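You operate a simulated robot arm through the tools that you are given. There is no shell and no other tool.

Carry out the task below with a simulated robot arm. There is one attempt and no reset: what you move stays moved.

Task
Put the teal and orange buckle packets in the packing bench drawer.
Fine: shut and latch it again. Where these are worked on the way, their far stop is far enough and under half their travel is too little: packing bench drawer.

It is judged by the outcome, as a careful person would: the job done as asked, and still so three seconds after it is handed in. It fails if anything else is knocked over, pushed out of place, dropped, spilled or broken.

Robot
A 7-joint arm with a two-finger parallel gripper, fixed in place. Base frame: the origin is at the foot of the arm, x ahead of it, y to its left, z up; the work surface is at about z = 88. Readings come in cm, rad, newtons and seconds.
Its first joint turns from -2.897 to 2.897 rad. Payload 4.4 kg.
Tool frame: the origin (TCP) lies between the finger pads and is the grasp point; the fingertips stand 2.3 cm ahead of it; z points along the fingers, y is the line along which they close. The gripper opens to 9.4 cm. The fingers are 3.8 cm wide and 1 cm thick; the gripper's body (5.4 by 9.6 cm) begins 3.9 cm behind the TCP.
Orientation is that of the tool frame in the base frame, as a unit quaternion [w, x, y, z]. With the fingers straight down and closing along the base's y, the tool's x points along the base's -x, its y along +y and its z along -z.

Tools
- The arm moves only by the tool step_arm. Its arguments are lists of equal length, an entry for each row: "travel": the shift along the tool's x, y, z in units of 40 mm (1.0 is 40 mm), a list of three; "rotation": the turn, a rotation vector about the tool's x, y, z in units of 5 degrees (1.0 is 5 degrees), a list of three; "hand": the finger opening in cm, from 0 to 9.4. In form: {"travel": [[x, y, z], ...], "rotation": [[ax, ay, az], ...], "hand": [hand, ...]}. A call has 1 to 20 rows; each row shifts and turns the commanded pose from where the row before left it, along the tool's axes as they then stand. A call with a number of a shift or a turn outside -1 to 1 is refused whole. Each row takes 0.2 s and may step no farther than 5 cm and 0.15 rad from the row before; otherwise, or with a gripper value out of range, the whole call is refused. Where a pose cannot be reached the arm comes as near as it can. A force on the tool above 40 N (or 10 N above the force at the start of the call, whichever is more), or a blocked arm, ends the call early, and 0.2 s more pass. The fingers move at their own pace (about 7.2 cm/s each) and stop on an object; they squeeze with about 26 N. The grip force told is the motor's: it shows also when the fingers shut on nothing. Time passes only in rows, and 0.2 s behind the last, so rows that do not move let the fingers close. The reply holds the time, the measured pose of the TCP, the force on the tool along the base axes, the opening and the grip force, in the units named above and with some noise, with the torque about the TCP (base axes, N m) and any sound that the robot's microphone picked up.
- Cameras (640 x 400 px; columns grow to the right, rows downward): "scene" is fixed at [5.05, -65.05, 128.09]; the picture's right is [0.67, -0.74, 0.00], its down [-0.07, -0.07, -0.99] and it looks along [0.74, 0.66, -0.10] (base axes); focal length 336 px, centre (320, 200). "wrist" rides on the gripper at [8.6, 1.6, -7.5] in the tool frame; the picture's right is [-0.18, 0.98, 0.00], its down [-0.58, -0.11, -0.81] and it looks along [-0.79, -0.15, 0.59] (tool axes); focal length 243 px, centre (320, 200). There is no depth. A picture from a camera that has moved, and an enlarged one, comes with that camera's place and axes in the base frame and with its lens.
- get_image(camera): a new picture of that camera. It takes no simulated time.
- inspect(camera, box): a new picture of the part [left, top, right, bottom] of that camera's present view, enlarged. It takes no simulated time.
- finish_job(): hands the job in; it is judged then, once.

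Places have to be worked out from the pictures, the camera data and where the tool is seen. Open the gripper and draw the arm clear of the work before you hand the job in, unless the task says otherwise.

The tools are called as a command line: name --argument value ..., lists and objects as JSON in quotes. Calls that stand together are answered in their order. step_arm: Moves the arm, as the interface text tells. Its arguments: {"type":"object","properties":{"travel":{"type":"array"},"rotation":{"type":"array"},"hand":{"type":"array"}},"required":["travel","rotation","hand"]} The other tools are called the same way: get_image (camera) takes a picture; inspect (camera, box) takes an enlarged picture of a part of a camera's view; finish_job () hands the job in.

At the start:

```text
time_s: 0.0
tool_pos: [76.28, 9.69, 148.39]
orientation: [0.0, 0.0, 1.0, 0.0]
contact_force: [-0.3, -0.9, -0.2]
wrist_torque: [0.01, 0.01, -0.02]
width: 9.38
finger_force: 0.0
```

scene: 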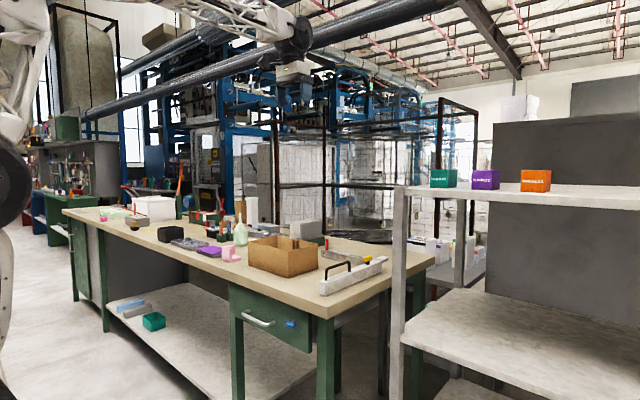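
wrist: 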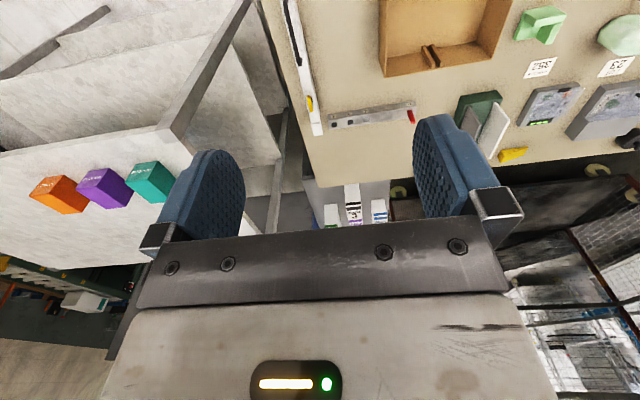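

I'll look closely at the packets on the shelf and the bench drawer before moving.

inspect --camera "scene" --box '[390, 140, 640, 300]'

inspect --camera "scene" --box '[200, 220, 440, 390]'

inspect --camera "wrist" --box '[0, 100, 320, 300]'

inspect --camera "scene" --box '[60, 180, 260, 320]'

```text
2.50 times, centred on (515, 220) of scene
camera zoom: at [5.05, -65.05, 128.09], right [0.67, -0.74, 0.0], down [-0.07, -0.07, -0.99], along [0.74, 0.66, -0.1], focal length 840 px, centre (-168, 150)
```

zoom: 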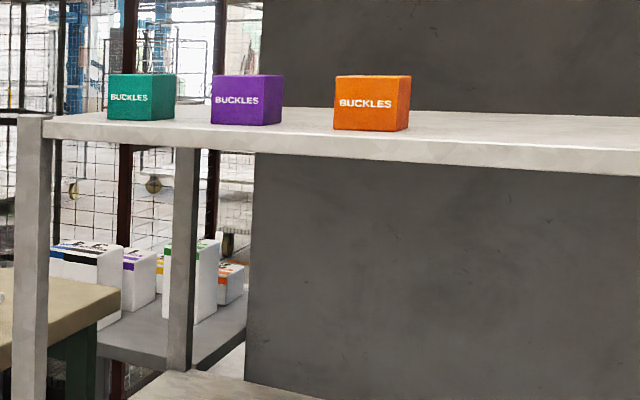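

```text
2.35 times, centred on (320, 305) of scene
camera zoom: at [5.05, -65.05, 128.09], right [0.67, -0.74, 0.0], down [-0.07, -0.07, -0.99], along [0.74, 0.66, -0.1], focal length 790 px, centre (320, -47)
```

zoom: 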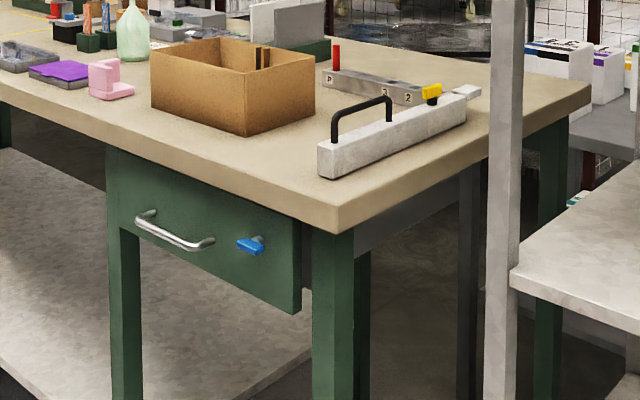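

```text
2.00 times, centred on (160, 200) of wrist
camera zoom: at [67.66, 11.36, 155.84], right [0.18, 0.98, 0.0], down [0.58, -0.11, 0.81], along [0.79, -0.15, -0.59], focal length 485 px, centre (640, 200)
```

zoom: 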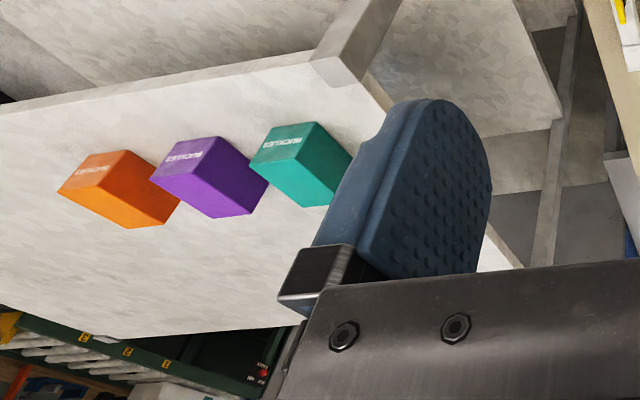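

```text
2.86 times, centred on (160, 250) of scene
camera zoom: at [5.05, -65.05, 128.09], right [0.67, -0.74, 0.0], down [-0.07, -0.07, -0.99], along [0.74, 0.66, -0.1], focal length 960 px, centre (777, 57)
```

zoom: 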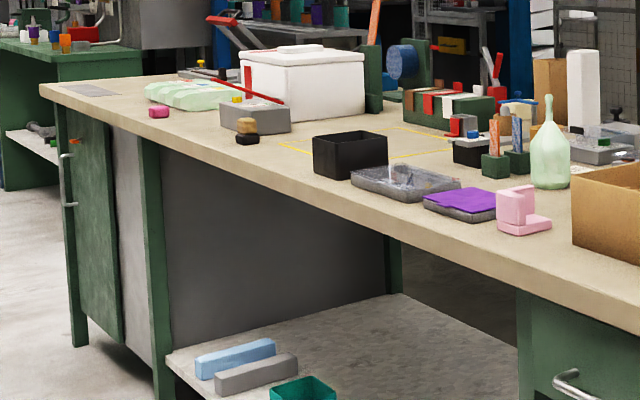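

Triangulating the two views puts the shelf top at z≈122, with the packets at about x≈95: teal y≈-28, purple y≈-39, orange y≈-51. The drawer front is at x≈76 with its handle at z≈76. I'll lower the arm in front of the bench so the wrist camera faces the drawer.

step_arm --travel '[[0.8, 0.1, 0.8], [0.8, 0.1, 0.8], [0.8, 0.1, 0.8], [0.8, 0.1, 0.8], [0.8, 0.1, 0.8], [0.8, 0.1, 0.8], [0.8, 0.1, 0.8], [0.8, 0.1, 0.8], [0.5, 0.1, 1.0], [0.3, 0.1, 1.0]]' --rotation '[[0, 0, 0], [0, 0, 0], [0, 0, 0], [0, 0, 0], [0, 0, 0], [0, 0, 0], [0, 0, 0], [0, 0, 0], [0, 0, 0], [0, 0, 0]]' --hand '[9.4, 9.4, 9.4, 9.4, 9.4, 9.4, 9.4, 9.4, 9.4, 9.4]'

```text
time_s: 2.2
tool_pos: [47.63, 13.7, 114.89]
orientation: [0.001, 0.001, 1.0, 0.0]
contact_force: [0.2, -0.2, 0.2]
wrist_torque: [0.03, 0.04, 0.0]
width: 9.41
finger_force: 0.0
```

The arm is at (47.6, 13.7, 114.9) without contact. I'll see how the drawer looks from here.

get_image --camera "wrist"

get_image --camera "scene"

```text
taken
camera wrist: at [38.99, 15.49, 122.23], right [0.18, 0.98, 0.0], down [0.58, -0.11, 0.81], along [0.79, -0.15, -0.59], focal length 243 px, centre (320, 200)
```

wrist: 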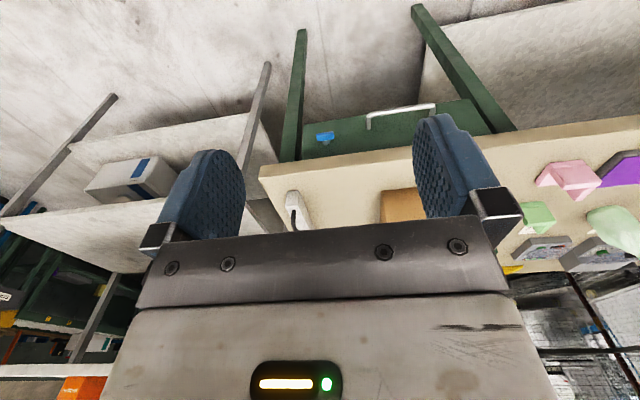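

```text
taken
```

scene: 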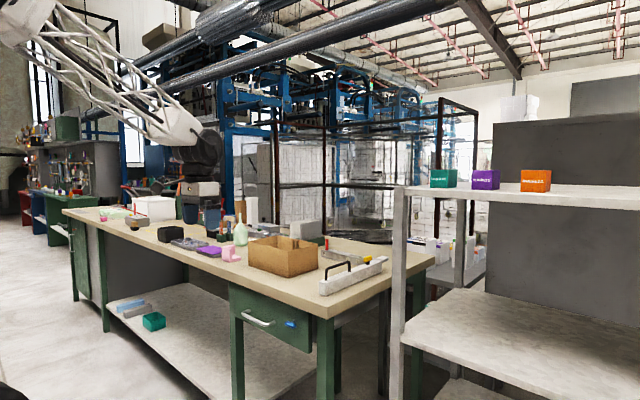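

The drawer with its blue latch and steel handle is visible at the top of the wrist view. I'll lower about 22 cm more and then inspect the latch.

step_arm --travel '[[0, 0, 1], [0, 0, 1], [0, 0, 1], [0, 0, 1], [0, 0, 1], [0, 0, 0.5]]' --rotation '[[0, 0, 0], [0, 0, 0], [0, 0, 0], [0, 0, 0], [0, 0, 0], [0, 0, 0]]' --hand '[9.4, 9.4, 9.4, 9.4, 9.4, 9.4]'

get_image --camera "wrist"

inspect --camera "wrist" --box '[230, 60, 450, 200]'

```text
time_s: 3.6
tool_pos: [47.42, 13.66, 92.82]
orientation: [0.0, 0.001, 1.0, 0.0]
contact_force: [-0.2, -0.8, -0.5]
wrist_torque: [0.0, -0.01, -0.03]
width: 9.4
finger_force: 0.0
```

```text
taken
camera wrist: at [38.81, 15.44, 100.18], right [0.18, 0.98, 0.0], down [0.58, -0.11, 0.81], along [0.79, -0.15, -0.59], focal length 243 px, centre (320, 200)
```

wrist: 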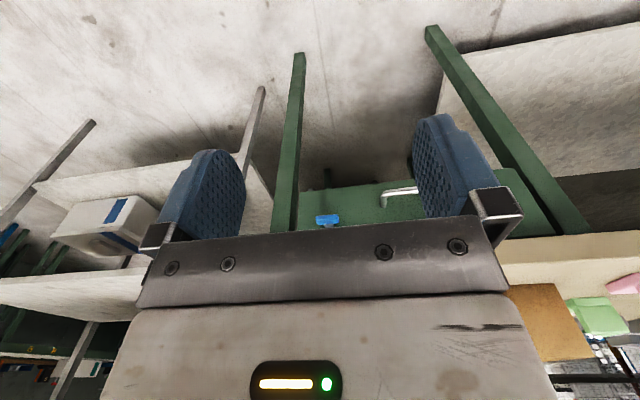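

```text
2.86 times, centred on (340, 130) of wrist
camera zoom: at [38.81, 15.44, 100.18], right [0.18, 0.98, 0.0], down [0.58, -0.11, 0.81], along [0.79, -0.15, -0.59], focal length 693 px, centre (263, 400)
```

zoom: 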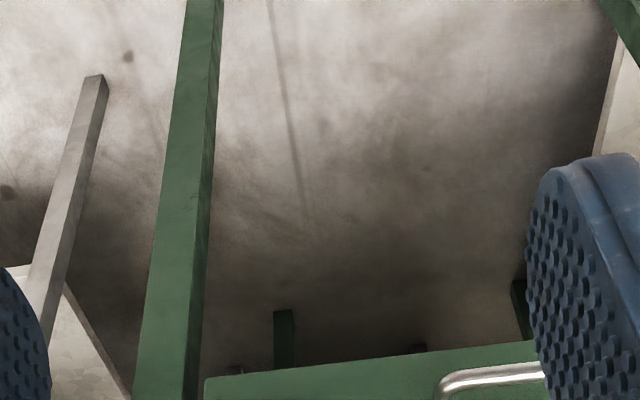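

From this low the palm hides the latch. I'll raise back up about 18 cm, where the latch sits between the fingers in view, and zoom in.

step_arm --travel '[[0, 0.1, -1], [0, 0.1, -1], [0, 0.1, -1], [0, 0, -1], [0, 0, -0.5]]' --rotation '[[0, 0, 0], [0, 0, 0], [0, 0, 0], [0, 0, 0], [0, 0, 0]]' --hand '[9.4, 9.4, 9.4, 9.4, 9.4]'

inspect --camera "wrist" --box '[270, 60, 450, 180]'

inspect --camera "scene" --box '[225, 280, 335, 350]'

```text
time_s: 4.8
tool_pos: [47.4, 15.04, 110.96]
orientation: [0.0, 0.0, 1.0, 0.0]
contact_force: [-0.5, 0.5, 0.5]
wrist_torque: [-0.01, -0.02, -0.02]
width: 9.42
finger_force: 0.2
```

```text
3.33 times, centred on (360, 120) of wrist
camera zoom: at [38.68, 16.62, 118.2], right [0.18, 0.98, 0.0], down [0.58, -0.11, 0.81], along [0.79, -0.15, -0.59], focal length 809 px, centre (187, 467)
```

zoom: 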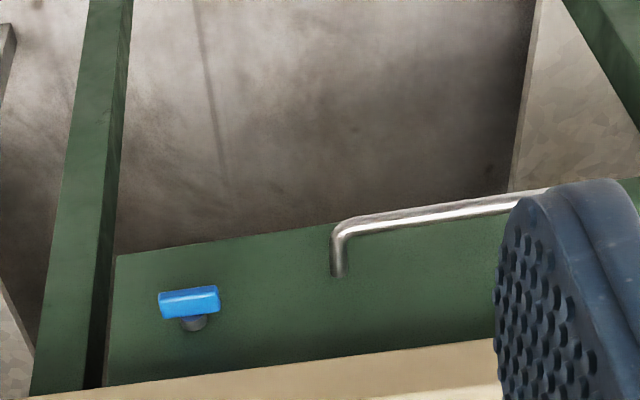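

```text
5.71 times, centred on (280, 315) of scene
camera zoom: at [5.05, -65.05, 128.09], right [0.67, -0.74, 0.0], down [-0.07, -0.07, -0.99], along [0.74, 0.66, -0.1], focal length 1919 px, centre (549, -457)
```

zoom: 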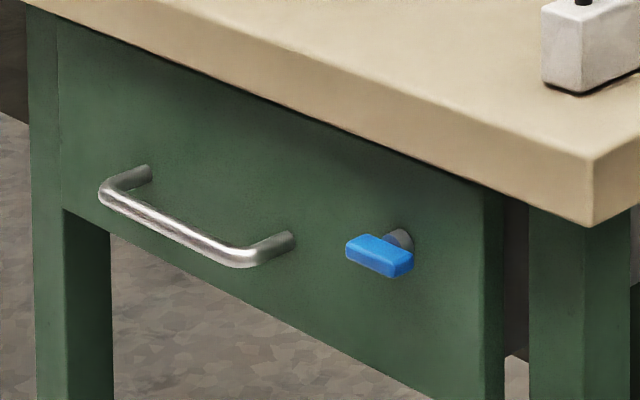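

The latch is a horizontal blue bar on a stem at about (75, 9.9, 77.6). The handle bar is at x≈73.6, z≈74.8, spanning y≈20 to 33, and the drawer face is at x≈77. I'll move out in front and yaw the gripper -90° so that, pointed forward, the fingers close vertically.

step_arm --travel '[[-0.85, -0.25, 0], [-0.85, -0.25, 0], [-0.85, -0.25, 0], [-0.85, -0.25, 0], [-0.5, -0.25, 0], [0, 0, 0]]' --rotation '[[0, 0, 0], [0, 0, 0], [0, 0, 0], [0, 0, 0], [0, 0, 0], [0, 0, 0]]' --hand '[9.4, 9.4, 9.4, 9.4, 9.4, 9.4]'

step_arm --travel '[[0, 0, 0], [0, 0, 0], [0, 0, 0], [0, 0, 0], [0, 0, 0], [0, 0, 0], [0, 0, 0], [0, 0, 0], [0, 0, 0], [0, 0, 0], [0, 0, 0], [0, 0, 0], [0, 0, 0], [0, 0, 0], [0, 0, 0], [0, 0, 0], [0, 0, 0], [0, 0, 0]]' --rotation '[[0, 0, -1], [0, 0, -1], [0, 0, -1], [0, 0, -1], [0, 0, -1], [0, 0, -1], [0, 0, -1], [0, 0, -1], [0, 0, -1], [0, 0, -1], [0, 0, -1], [0, 0, -1], [0, 0, -1], [0, 0, -1], [0, 0, -1], [0, 0, -1], [0, 0, -1], [0, 0, -1]]' --hand '[9.4, 9.4, 9.4, 9.4, 9.4, 9.4, 9.4, 9.4, 9.4, 9.4, 9.4, 9.4, 9.4, 9.4, 9.4, 9.4, 9.4, 9.4]'

```text
time_s: 6.2
tool_pos: [63.08, 9.99, 110.79]
orientation: [0.0, 0.001, 1.0, 0.0]
contact_force: [0.7, 0.2, 0.1]
wrist_torque: [0.0, -0.02, 0.01]
width: 9.36
finger_force: 0.0
```

```text
time_s: 10.0
tool_pos: [63.0, 9.91, 110.82]
orientation: [0.001, 0.708, -0.707, 0.001]
contact_force: [-0.2, 0.6, 0.4]
wrist_torque: [-0.04, 0.03, -0.01]
width: 9.39
finger_force: 0.1
```

Yaw is done with tool x pointing to -y. Now I'll tilt the tool forward about its x axis, checking halfway.

step_arm --travel '[[0, 0, 0], [0, 0, 0], [0, 0, 0], [0, 0, 0], [0, 0, 0], [0, 0, 0], [0, 0, 0], [0, 0, 0], [0, 0, 0]]' --rotation '[[1, 0, 0], [1, 0, 0], [1, 0, 0], [1, 0, 0], [1, 0, 0], [1, 0, 0], [1, 0, 0], [1, 0, 0], [1, 0, 0]]' --hand '[9.4, 9.4, 9.4, 9.4, 9.4, 9.4, 9.4, 9.4, 9.4]'

get_image --camera "scene"

get_image --camera "wrist"

```text
time_s: 12.0
tool_pos: [63.19, 9.81, 110.89]
orientation: [-0.271, 0.653, -0.653, 0.272]
contact_force: [-0.3, -0.3, 0.3]
wrist_torque: [-0.03, 0.01, 0.0]
width: 9.41
finger_force: 0.0
```

```text
taken
```

scene: 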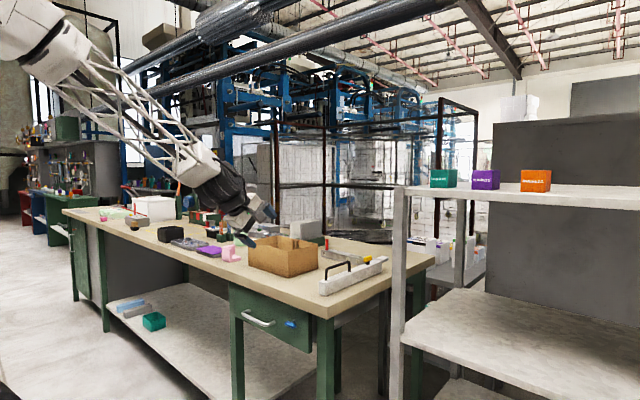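

```text
taken
camera wrist: at [56.67, 1.31, 114.94], right [-0.69, 0.18, -0.7], down [-0.49, 0.58, 0.65], along [0.52, 0.79, -0.31], focal length 243 px, centre (320, 200)
```

wrist: 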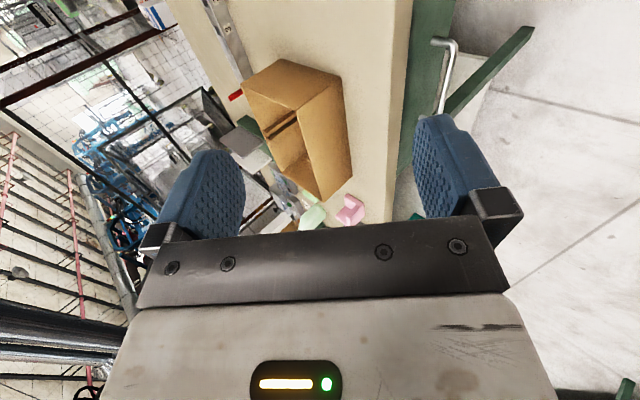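

Halfway looks fine and clear of the bench. Continuing the tilt to fully horizontal.

step_arm --travel '[[0, 0, 0], [0, 0, 0], [0, 0, 0], [0, 0, 0], [0, 0, 0], [0, 0, 0], [0, 0, 0], [0, 0, 0], [0, 0, 0]]' --rotation '[[1, 0, 0], [1, 0, 0], [1, 0, 0], [1, 0, 0], [1, 0, 0], [1, 0, 0], [1, 0, 0], [1, 0, 0], [1, 0, 0]]' --hand '[9.4, 9.4, 9.4, 9.4, 9.4, 9.4, 9.4, 9.4, 9.4]'

```text
time_s: 14.0
tool_pos: [63.04, 9.9, 110.84]
orientation: [-0.501, 0.499, -0.499, 0.501]
contact_force: [-0.3, -0.8, 0.7]
wrist_torque: [-0.02, -0.02, -0.01]
width: 9.42
finger_force: 0.1
```

The tool is horizontal and pointing forward. I'll lower it in front of the bench to roughly the latch height, about x=63, clear of the edge at x=75.

step_arm --travel '[[0, 1, 0], [0, 1, 0], [0, 1, 0], [0, 1, 0], [0, 1, 0], [0, 1, 0], [0, 1, 0], [0, 1, 0], [0, 0.3, 0], [0, 0, 0]]' --rotation '[[0, 0, 0], [0, 0, 0], [0, 0, 0], [0, 0, 0], [0, 0, 0], [0, 0, 0], [0, 0, 0], [0, 0, 0], [0, 0, 0], [0, 0, 0]]' --hand '[9.4, 9.4, 9.4, 9.4, 9.4, 9.4, 9.4, 9.4, 9.4, 9.4]'

get_image --camera "scene"

get_image --camera "wrist"

```text
time_s: 16.2
tool_pos: [63.01, 10.59, 77.78]
orientation: [0.498, -0.498, 0.502, -0.502]
contact_force: [0.3, -0.1, 0.1]
wrist_torque: [0.01, -0.03, -0.03]
width: 9.38
finger_force: 0.0
out of reach, approached as far as the arm can: row 8
```

```text
taken
```

scene: 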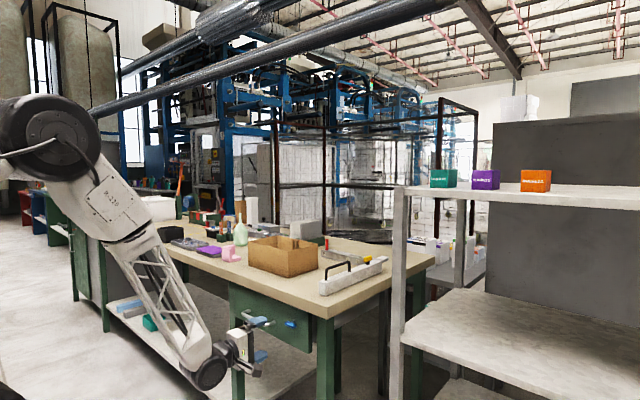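

```text
taken
camera wrist: at [55.49, 2.23, 76.05], right [0.0, 0.18, -0.98], down [-0.8, 0.59, 0.11], along [0.6, 0.79, 0.15], focal length 243 px, centre (320, 200)
```

wrist: 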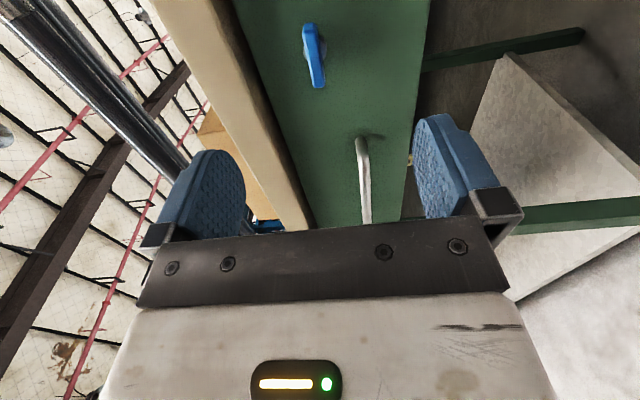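

The gripper is level with the latch and 11 cm in front of it. I'll take a zoomed look at the latch before approaching.

inspect --camera "wrist" --box '[240, 0, 440, 125]'

inspect --camera "scene" --box '[215, 290, 345, 390]'

```text
3.20 times, centred on (340, 62) of wrist
camera zoom: at [55.49, 2.23, 76.05], right [0.0, 0.18, -0.98], down [-0.8, 0.59, 0.11], along [0.6, 0.79, 0.15], focal length 776 px, centre (256, 640)
```

zoom: 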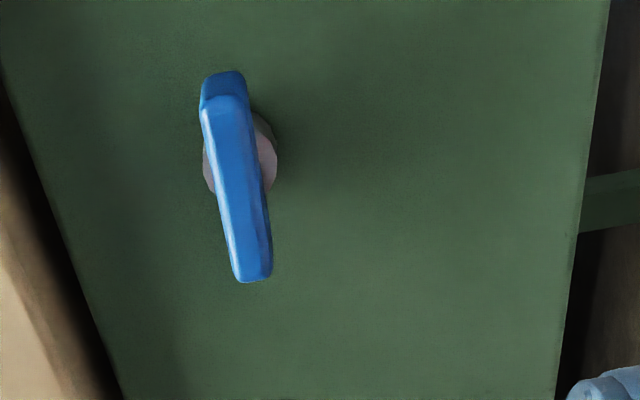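

```text
4.00 times, centred on (280, 340) of scene
camera zoom: at [5.05, -65.05, 128.09], right [0.67, -0.74, 0.0], down [-0.07, -0.07, -0.99], along [0.74, 0.66, -0.1], focal length 1344 px, centre (480, -360)
```

zoom: 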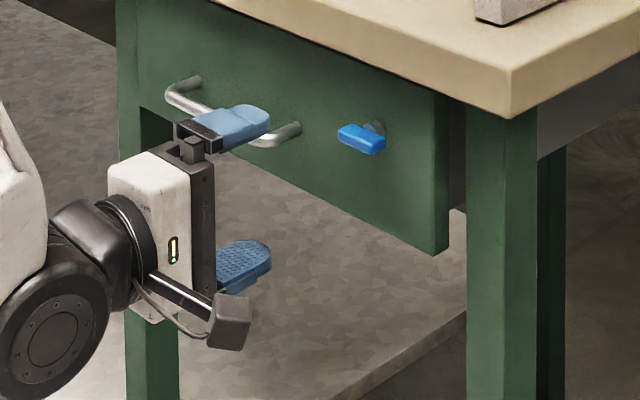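

The latch bar spans y≈8 to 12.4 at z≈78. I'll narrow the fingers to 5 cm so the upper one clears the bench underside, then advance 8 cm.

step_arm --travel '[[0, 0, 0.5], [0, 0, 0.5], [0, 0, 0.5], [0, 0, 0.5], [0, 0, 0]]' --rotation '[[0, 0, 0], [0, 0, 0], [0, 0, 0], [0, 0, 0], [0, 0, 0]]' --hand '[5, 5, 5, 5, 5]'

get_image --camera "wrist"

inspect --camera "scene" --box '[215, 280, 345, 380]'

```text
time_s: 17.4
tool_pos: [70.52, 11.94, 77.7]
orientation: [0.497, -0.498, 0.503, -0.503]
contact_force: [0.2, -0.6, -0.2]
wrist_torque: [0.04, -0.01, 0.0]
width: 5.0
finger_force: 0.0
out of reach, approached as far as the arm can: row 1, 2, 3, 4
```

```text
taken
camera wrist: at [62.99, 3.61, 76.01], right [0.0, 0.18, -0.98], down [-0.8, 0.59, 0.11], along [0.6, 0.79, 0.15], focal length 243 px, centre (320, 200)
```

wrist: 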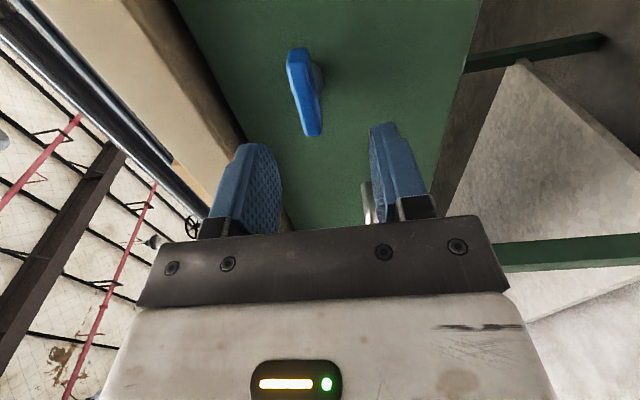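

```text
4.00 times, centred on (280, 330) of scene
camera zoom: at [5.05, -65.05, 128.09], right [0.67, -0.74, 0.0], down [-0.07, -0.07, -0.99], along [0.74, 0.66, -0.1], focal length 1344 px, centre (480, -320)
```

zoom: 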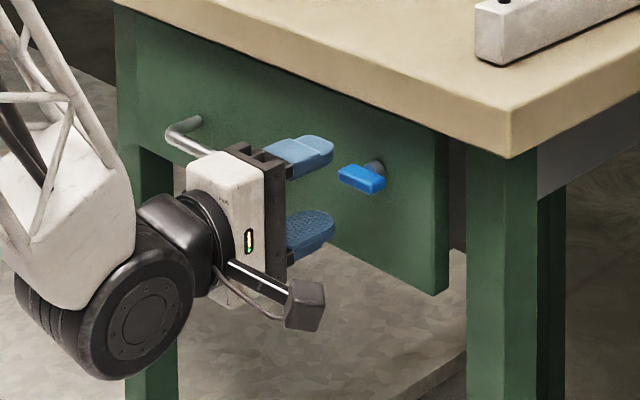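

The reply flags "out of reach" and y has drifted to 11.9, so full horizontal is at a wrist limit. I'll back off slightly and tip the tool 25° downward, which should bring it back into reach.

step_arm --travel '[[0, 0, -0.5], [0, 0, -0.3], [0, 0, 0], [0, 0, 0], [0, 0, 0], [0, 0, 0], [0, 0, 0], [0, 0, 0]]' --rotation '[[0, 0, 0], [0, 0, 0], [-1, 0, 0], [-1, 0, 0], [-1, 0, 0], [-1, 0, 0], [-1, 0, 0], [0, 0, 0]]' --hand '[5, 5, 5, 5, 5, 5, 5, 5]'

```text
time_s: 19.2
tool_pos: [67.21, 12.09, 77.77]
orientation: [0.379, -0.596, 0.597, -0.38]
contact_force: [-0.4, -0.4, -0.4]
wrist_torque: [0.0, 0.01, 0.02]
width: 4.99
finger_force: 0.1
```

At 25° down pitch there is no reach warning. I'll shift y by -2 cm to line up with the latch centre and check.

step_arm --travel '[[0.5, 0, 0], [0, 0, 0]]' --rotation '[[0, 0, 0], [0, 0, 0]]' --hand '[5, 5]'

get_image --camera "wrist"

```text
time_s: 19.8
tool_pos: [67.22, 9.93, 77.6]
orientation: [-0.38, 0.596, -0.596, 0.38]
contact_force: [0.0, 0.5, -0.9]
wrist_torque: [-0.02, 0.0, -0.01]
width: 5.01
finger_force: 0.0
```

```text
taken
camera wrist: at [59.69, 1.37, 79.29], right [-0.42, 0.18, -0.89], down [-0.68, 0.58, 0.44], along [0.6, 0.79, -0.12], focal length 243 px, centre (320, 200)
```

wrist: 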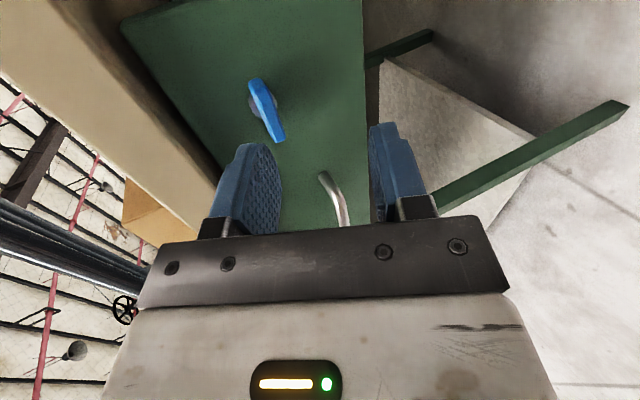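

The latch centre reads (75, 9.9, 77.95). I'll approach along the tool axis with a 3 cm opening so the fingers straddle the bar without touching the drawer face.

step_arm --travel '[[0, -0.45, 0], [0, -0.45, 0], [0, 0, 0.45], [0, 0, 0.45], [0, 0, 0.25], [0, 0, 0]]' --rotation '[[0, 0, 0], [0, 0, 0], [0, 0, 0], [0, 0, 0], [0, 0, 0], [0, 0, 0]]' --hand '[3, 3, 3, 3, 3, 3]'

get_image --camera "wrist"

inspect --camera "scene" --box '[235, 290, 335, 355]'

```text
time_s: 21.2
tool_pos: [72.89, 10.13, 79.06]
orientation: [-0.381, 0.596, -0.596, 0.38]
contact_force: [0.2, 0.2, 0.1]
wrist_torque: [0.02, 0.0, 0.0]
width: 3.0
finger_force: 0.0
```

```text
taken
camera wrist: at [65.37, 1.47, 80.63], right [-0.42, 0.18, -0.89], down [-0.68, 0.58, 0.44], along [0.6, 0.79, -0.12], focal length 243 px, centre (320, 200)
```

wrist: 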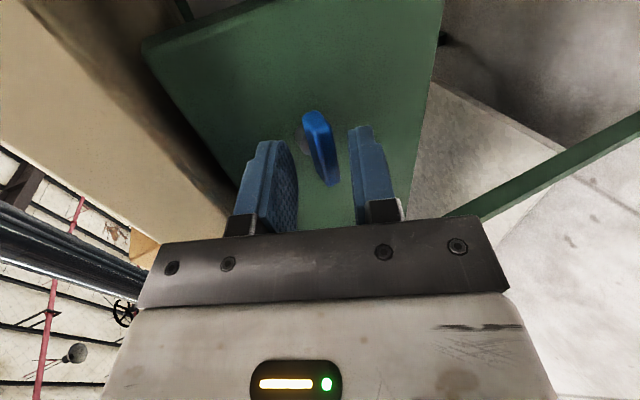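

```text
6.15 times, centred on (285, 322) of scene
camera zoom: at [5.05, -65.05, 128.09], right [0.67, -0.74, 0.0], down [-0.07, -0.07, -0.99], along [0.74, 0.66, -0.1], focal length 2067 px, centre (535, -554)
```

zoom: 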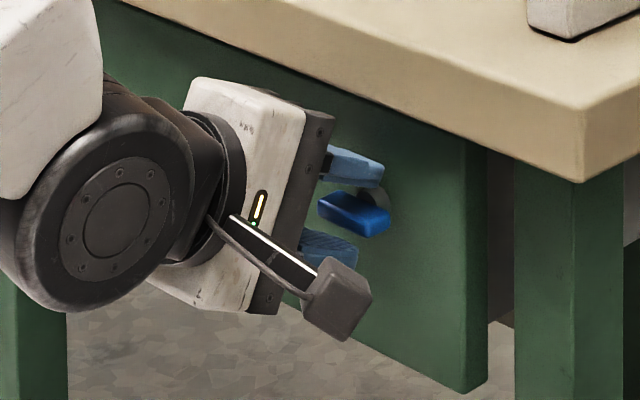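

The fingers straddle the latch bar but only at their tips. I'll advance 0.9 cm more and narrow the opening to fit the bar loosely.

step_arm --travel '[[0, 0, 0.12], [0, 0, 0.12], [0, 0, 0], [0, 0, 0]]' --rotation '[[0, 0, 0], [0, 0, 0], [0, 0, 0], [0, 0, 0]]' --hand '[3, 3, 2, 2]'

get_image --camera "wrist"

```text
time_s: 21.8
tool_pos: [73.36, 10.11, 78.75]
orientation: [0.381, -0.596, 0.597, -0.38]
contact_force: [-34.0, -0.2, 18.9]
wrist_torque: [0.01, -1.12, -0.01]
width: 3.13
finger_force: 1.8
stopped in row 2: the force on the tool passed its limit at 70 N (the readings are from after the stop); the commanded pose is now the measured one
```

```text
taken
camera wrist: at [65.91, 1.49, 80.4], right [-0.41, 0.18, -0.89], down [-0.68, 0.58, 0.44], along [0.6, 0.79, -0.12], focal length 243 px, centre (320, 200)
```

wrist: 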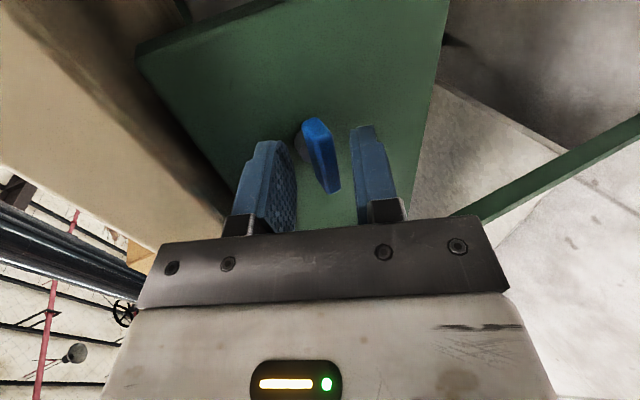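

The upper fingertip touched the drawer face, so the face is at x≈76.5 rather than 77.3. I'll back off 0.6 cm to release the pressure and narrow the fingers on the bar.

step_arm --travel '[[0, 0, -0.15], [0, 0, 0], [0, 0, 0], [0, 0, 0]]' --rotation '[[0, 0, 0], [0, 0, 0], [0, 0, 0], [0, 0, 0]]' --hand '[3, 2, 2, 2]'

inspect --camera "wrist" --box '[220, 80, 420, 240]'

inspect --camera "scene" --box '[265, 300, 325, 340]'

```text
time_s: 22.8
tool_pos: [72.81, 10.04, 79.02]
orientation: [-0.38, 0.597, -0.596, 0.379]
contact_force: [0.4, -0.9, -0.7]
wrist_torque: [0.01, 0.03, 0.01]
width: 2.02
finger_force: 0.5
```

```text
2.50 times, centred on (320, 160) of wrist
camera zoom: at [65.42, 1.48, 80.63], right [-0.42, 0.18, -0.89], down [-0.68, 0.58, 0.44], along [0.6, 0.79, -0.12], focal length 606 px, centre (320, 300)
```

zoom: 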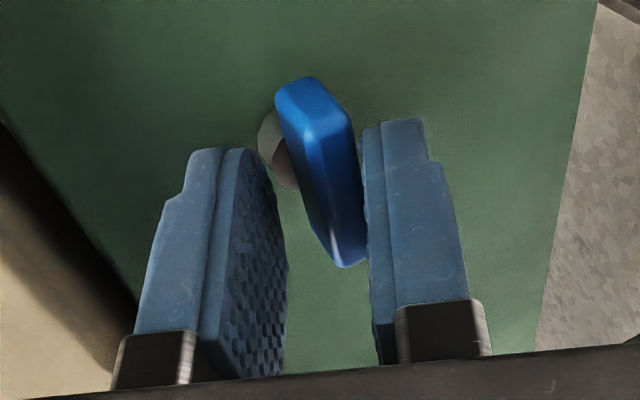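

```text
10.00 times, centred on (295, 320) of scene
camera zoom: at [5.05, -65.05, 128.09], right [0.67, -0.74, 0.0], down [-0.07, -0.07, -0.99], along [0.74, 0.66, -0.1], focal length 3359 px, centre (570, -1000)
```

zoom: 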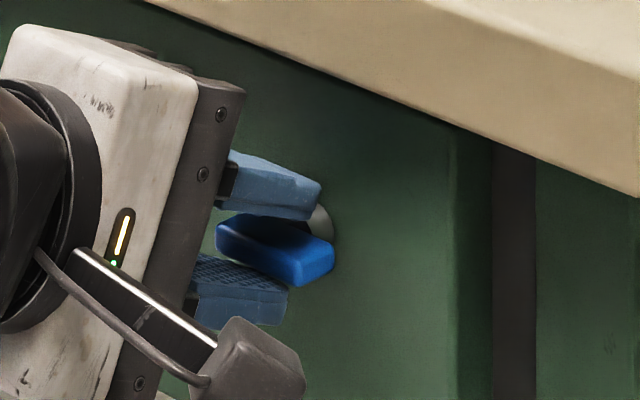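

The bar sits a bit nearer the lower finger. I'll shift 0.25 cm toward it and close gently to 1.5 cm to find the bar's thickness.

step_arm --travel '[[0, 0.06, 0], [0, 0, 0], [0, 0, 0]]' --rotation '[[0, 0, 0], [0, 0, 0], [0, 0, 0]]' --hand '[2, 1.5, 1.5]'

inspect --camera "wrist" --box '[220, 80, 420, 240]'

```text
time_s: 23.6
tool_pos: [72.74, 9.99, 78.74]
orientation: [-0.38, 0.597, -0.596, 0.38]
contact_force: [-0.4, -0.9, 2.1]
wrist_torque: [0.0, -0.03, -0.03]
width: 1.57
finger_force: 0.7
```

```text
2.50 times, centred on (320, 160) of wrist
camera zoom: at [65.33, 1.49, 80.37], right [-0.42, 0.18, -0.89], down [-0.68, 0.58, 0.44], along [0.6, 0.79, -0.12], focal length 606 px, centre (320, 300)
```

zoom: 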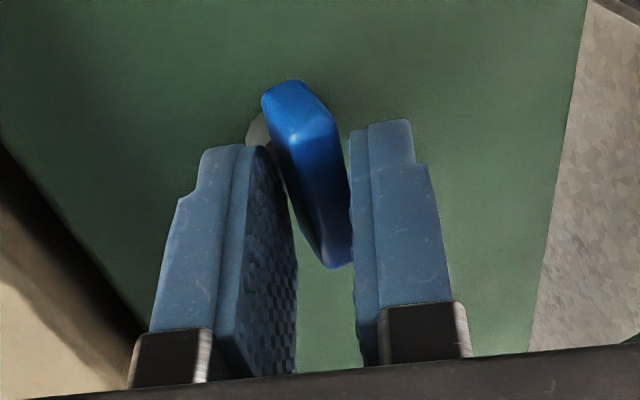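

The fingers fit snugly on the bar (1.57 cm). I'll try a 15° counter-clockwise turn about the latch axis and watch the torque.

step_arm --travel '[[-0.017, 0, 0], [-0.017, 0, 0], [-0.017, 0, 0], [0, 0, 0]]' --rotation '[[0, 0.423, -0.906], [0, 0.423, -0.906], [0, 0.423, -0.906], [0, 0, 0]]' --hand '[1.5, 1.5, 1.5, 1.5]'

inspect --camera "wrist" --box '[220, 80, 420, 240]'

inspect --camera "scene" --box '[265, 300, 325, 340]'

```text
time_s: 24.6
tool_pos: [72.66, 10.29, 78.84]
orientation: [-0.3, 0.641, -0.541, 0.455]
contact_force: [-32.5, 2.4, 20.9]
wrist_torque: [2.13, -0.88, -0.31]
width: 2.3
finger_force: 44.8
```

```text
2.50 times, centred on (320, 160) of wrist
camera zoom: at [65.3, 2.46, 82.57], right [-0.42, -0.05, -0.91], down [-0.68, 0.68, 0.27], along [0.6, 0.74, -0.32], focal length 606 px, centre (320, 300)
```

zoom: 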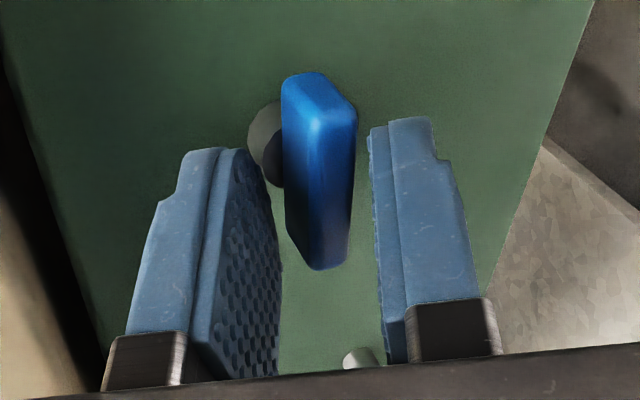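

```text
10.00 times, centred on (295, 320) of scene
camera zoom: at [5.05, -65.05, 128.09], right [0.67, -0.74, 0.0], down [-0.07, -0.07, -0.99], along [0.74, 0.66, -0.1], focal length 3359 px, centre (570, -1000)
```

zoom: 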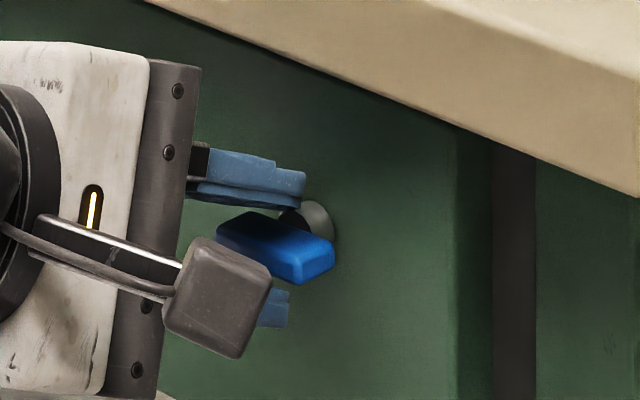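

The bar stayed put and the fingers were spread to 2.3 cm, so counter-clockwise is against the stop. I'll reverse back to level right away and then try clockwise by 15°.

step_arm --travel '[[0.017, 0, 0], [0.017, 0, 0], [0.017, 0, 0], [0, 0, 0]]' --rotation '[[0, -0.423, 0.906], [0, -0.423, 0.906], [0, -0.423, 0.906], [0, 0, 0]]' --hand '[1.8, 1.8, 1.8, 1.8]'

step_arm --travel '[[0.017, 0, 0], [0.017, 0, 0], [0.017, 0, 0], [0, 0, 0]]' --rotation '[[0, -0.423, 0.906], [0, -0.423, 0.906], [0, -0.423, 0.906], [0, 0, 0]]' --hand '[1.6, 1.6, 1.6, 1.6]'

inspect --camera "wrist" --box '[220, 80, 420, 240]'

inspect --camera "scene" --box '[265, 300, 325, 340]'

```text
time_s: 25.6
tool_pos: [72.76, 9.98, 78.73]
orientation: [0.38, -0.596, 0.597, -0.379]
contact_force: [-0.2, -0.8, -0.3]
wrist_torque: [0.01, 0.02, -0.01]
width: 1.78
finger_force: 0.0
```

```text
time_s: 25.9
tool_pos: [72.55, 10.03, 77.84]
orientation: [0.382, -0.595, 0.602, -0.371]
contact_force: [-178.3, -21.5, 131.1]
wrist_torque: [-0.14, -5.43, -0.95]
width: 3.41
finger_force: 20.9
stopped in row 1: the force on the tool passed its limit at 342 N (the readings are from after the stop); the commanded pose is now the measured one
```

```text
2.50 times, centred on (320, 160) of wrist
camera zoom: at [65.15, 1.49, 79.46], right [-0.43, 0.2, -0.88], down [-0.68, 0.57, 0.46], along [0.6, 0.79, -0.11], focal length 606 px, centre (320, 300)
```

zoom: 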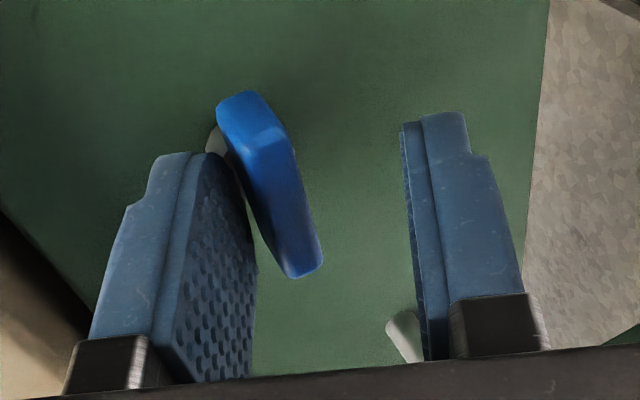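

```text
10.00 times, centred on (295, 320) of scene
camera zoom: at [5.05, -65.05, 128.09], right [0.67, -0.74, 0.0], down [-0.07, -0.07, -0.99], along [0.74, 0.66, -0.1], focal length 3359 px, centre (570, -1000)
```

zoom: 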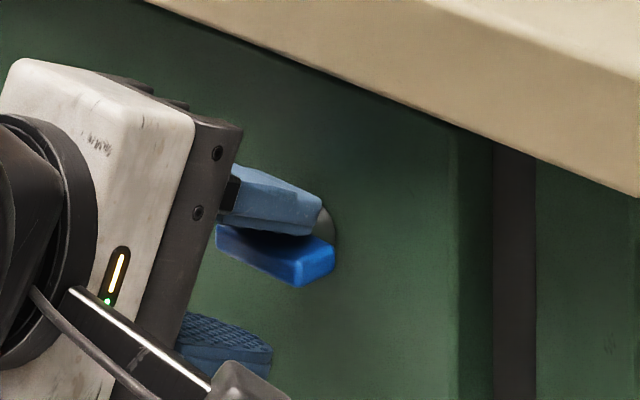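

A very high force appeared suddenly and the TCP jumped about 0.9 cm down. The arm likely hit a joint limit or jumped configuration. I'll back off gently along the tool axis and let go of the bar.

step_arm --travel '[[0, 0, -0.15], [0, 0, -0.25], [0, 0, -0.3], [0, 0, -0.3], [0, 0, 0]]' --rotation '[[0, 0, 0], [0, 0, 0], [0, 0, 0], [0, 0, 0], [0, 0, 0]]' --hand '[3.6, 3.6, 3.6, 3.6, 3.6]'

get_image --camera "scene"

get_image --camera "wrist"

```text
time_s: 27.1
tool_pos: [69.03, 10.19, 79.17]
orientation: [0.38, -0.597, 0.604, -0.368]
contact_force: [-0.1, -0.8, -0.7]
wrist_torque: [0.0, 0.0, 0.03]
width: 3.59
finger_force: 0.0
```

```text
taken
```

scene: 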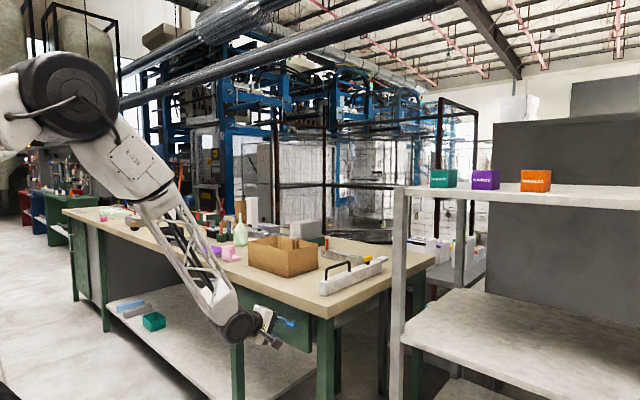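

```text
taken
camera wrist: at [61.63, 1.56, 80.81], right [-0.43, 0.2, -0.88], down [-0.68, 0.57, 0.46], along [0.6, 0.79, -0.11], focal length 243 px, centre (320, 200)
```

wrist: 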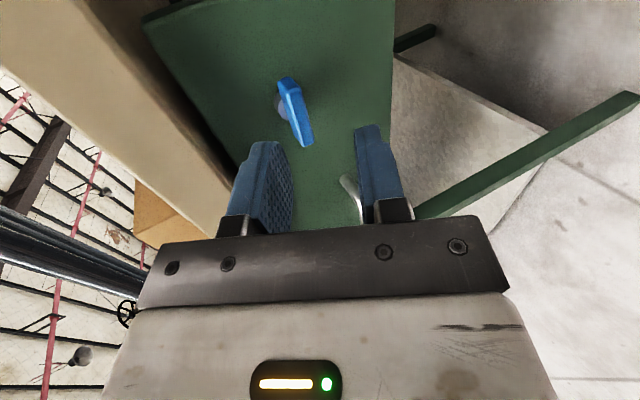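

All is intact and unloaded; counter-clockwise is blocked, so the latch opens clockwise and its right end (y≈8) must go down. I'll avoid the near-limit twist. Instead I'll tilt to 36° down, close the fingers, and press that end down from above. First tilt and shift to y≈6.5.

step_arm --travel '[[0, 0, 0], [0, 0, 0], [0.5, 0, 0], [0.42, 0, 0], [0, 0, 0]]' --rotation '[[-1, 0, 0], [-1, 0, 0], [0, 0, 0], [0, 0, 0], [0, 0, 0]]' --hand '[0, 0, 0, 0, 0]'

get_image --camera "wrist"

```text
time_s: 28.3
tool_pos: [68.97, 6.37, 79.0]
orientation: [0.327, -0.628, 0.633, -0.314]
contact_force: [-1.2, -1.2, 0.5]
wrist_torque: [0.02, 0.0, -0.01]
width: 0.03
finger_force: 26.1
```

```text
taken
camera wrist: at [62.06, -2.2, 81.9], right [-0.58, 0.2, -0.79], down [-0.59, 0.57, 0.57], along [0.57, 0.8, -0.21], focal length 243 px, centre (320, 200)
```

wrist: 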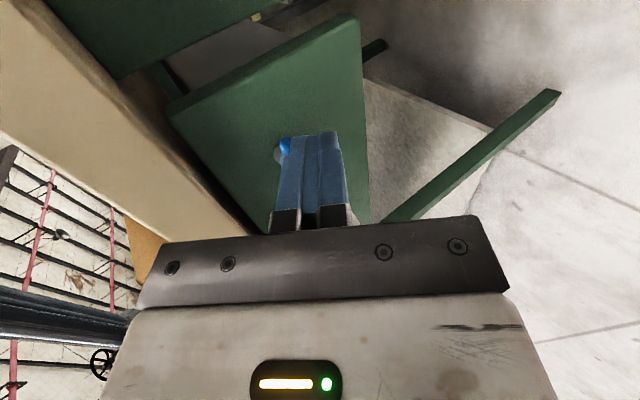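

The fingers are closed at y≈6.4. Now I'll bring them up and forward so the tip sits just above the right end of the latch bar.

step_arm --travel '[[0, -0.6, 0], [0, -0.59, 0], [0, 0, 0.27], [0, 0, 0.25], [0, 0, 0]]' --rotation '[[0, 0, 0], [0, 0, 0], [0, 0, 0], [0, 0, 0], [0, 0, 0]]' --hand '[0, 0, 0, 0, 0]'

inspect --camera "scene" --box '[255, 285, 335, 340]'

inspect --camera "wrist" --box '[220, 80, 420, 240]'

```text
time_s: 29.5
tool_pos: [73.58, 6.33, 81.56]
orientation: [0.325, -0.628, 0.634, -0.314]
contact_force: [0.5, -0.4, -0.5]
wrist_torque: [-0.02, 0.02, 0.0]
width: 0.01
finger_force: 26.0
```

```text
7.27 times, centred on (295, 312) of scene
camera zoom: at [5.05, -65.05, 128.09], right [0.67, -0.74, 0.0], down [-0.07, -0.07, -0.99], along [0.74, 0.66, -0.1], focal length 2443 px, centre (502, -618)
```

zoom: 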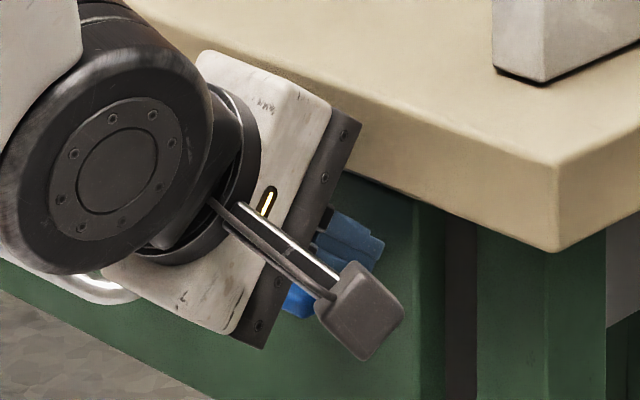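

```text
2.50 times, centred on (320, 160) of wrist
camera zoom: at [66.51, -2.33, 84.46], right [-0.58, 0.2, -0.79], down [-0.59, 0.57, 0.57], along [0.57, 0.8, -0.21], focal length 606 px, centre (320, 300)
```

zoom: 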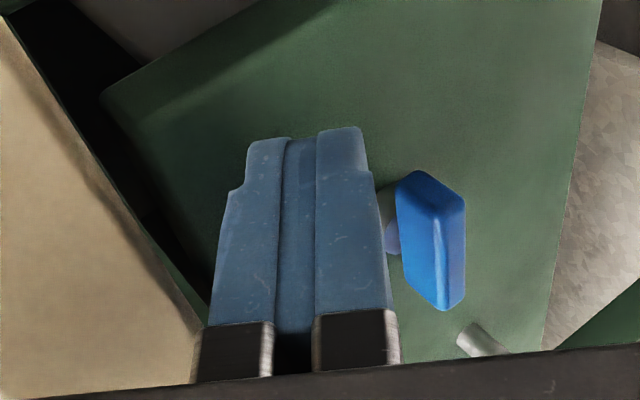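

The closed fingertips are above and slightly right of the bar. I'll shift 0.6 cm toward it, then press down in small steps.

step_arm --travel '[[-0.15, 0, 0], [0, 0.1, 0.073], [0, 0.1, 0.073], [0, 0.1, 0.073], [0, 0.1, 0.073], [0, 0, 0]]' --rotation '[[0, 0, 0], [0, 0, 0], [0, 0, 0], [0, 0, 0], [0, 0, 0], [0, 0, 0]]' --hand '[0, 0, 0, 0, 0, 0]'

inspect --camera "wrist" --box '[220, 80, 420, 240]'

```text
time_s: 30.9
tool_pos: [73.56, 6.98, 79.72]
orientation: [0.326, -0.627, 0.633, -0.315]
contact_force: [-0.1, 0.4, 0.6]
wrist_torque: [-0.01, -0.02, -0.01]
width: 0.01
finger_force: 26.1
```

```text
2.50 times, centred on (320, 160) of wrist
camera zoom: at [66.6, -1.62, 82.56], right [-0.58, 0.2, -0.79], down [-0.59, 0.57, 0.57], along [0.57, 0.8, -0.21], focal length 606 px, centre (320, 300)
```

zoom: 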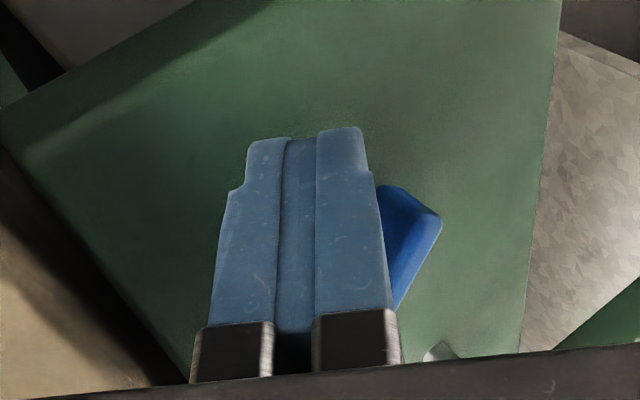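

The bar is turning with almost no resistance. Continuing to press down another ~2 cm.

step_arm --travel '[[0, 0.1, 0.073], [0, 0.1, 0.073], [0, 0.1, 0.073], [0, 0.1, 0.073], [0, 0, 0]]' --rotation '[[0, 0, 0], [0, 0, 0], [0, 0, 0], [0, 0, 0], [0, 0, 0]]' --hand '[0, 0, 0, 0, 0]'

inspect --camera "wrist" --box '[220, 80, 420, 240]'

inspect --camera "scene" --box '[255, 285, 335, 340]'

```text
time_s: 32.1
tool_pos: [73.57, 7.04, 77.79]
orientation: [0.326, -0.627, 0.633, -0.314]
contact_force: [0.1, 1.3, 0.0]
wrist_torque: [0.01, 0.01, -0.02]
width: 0.0
finger_force: 25.9
```

```text
2.50 times, centred on (320, 160) of wrist
camera zoom: at [66.55, -1.62, 80.58], right [-0.58, 0.2, -0.79], down [-0.59, 0.57, 0.57], along [0.57, 0.8, -0.21], focal length 606 px, centre (320, 300)
```

zoom: 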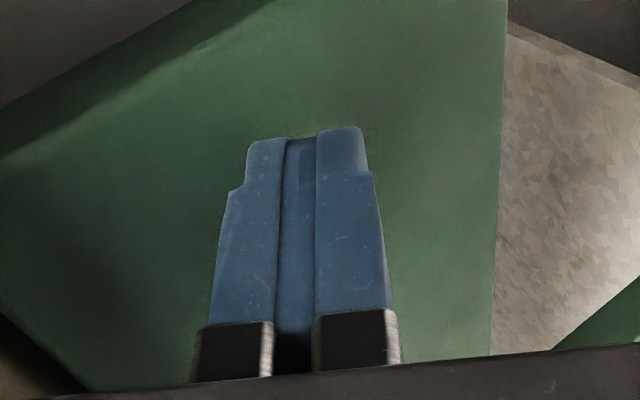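

```text
7.27 times, centred on (295, 312) of scene
camera zoom: at [5.05, -65.05, 128.09], right [0.67, -0.74, 0.0], down [-0.07, -0.07, -0.99], along [0.74, 0.66, -0.1], focal length 2443 px, centre (502, -618)
```

zoom: 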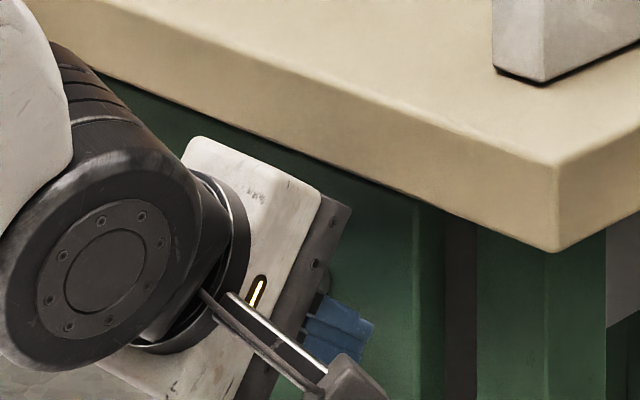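

The fingertip is now beside the lower part of the bar with a slight side force. I'll push sideways (+y) about 0.6 cm to complete the quarter turn, then withdraw to look.

step_arm --travel '[[-0.05, 0, 0], [-0.05, 0, 0], [-0.05, 0, 0], [0, 0, 0]]' --rotation '[[0, 0, 0], [0, 0, 0], [0, 0, 0], [0, 0, 0]]' --hand '[0, 0, 0, 0]'

```text
time_s: 33.1
tool_pos: [73.63, 7.49, 77.6]
orientation: [0.326, -0.627, 0.634, -0.314]
contact_force: [0.2, -35.8, -7.2]
wrist_torque: [-0.08, 0.14, -0.28]
width: 0.03
finger_force: 26.1
```

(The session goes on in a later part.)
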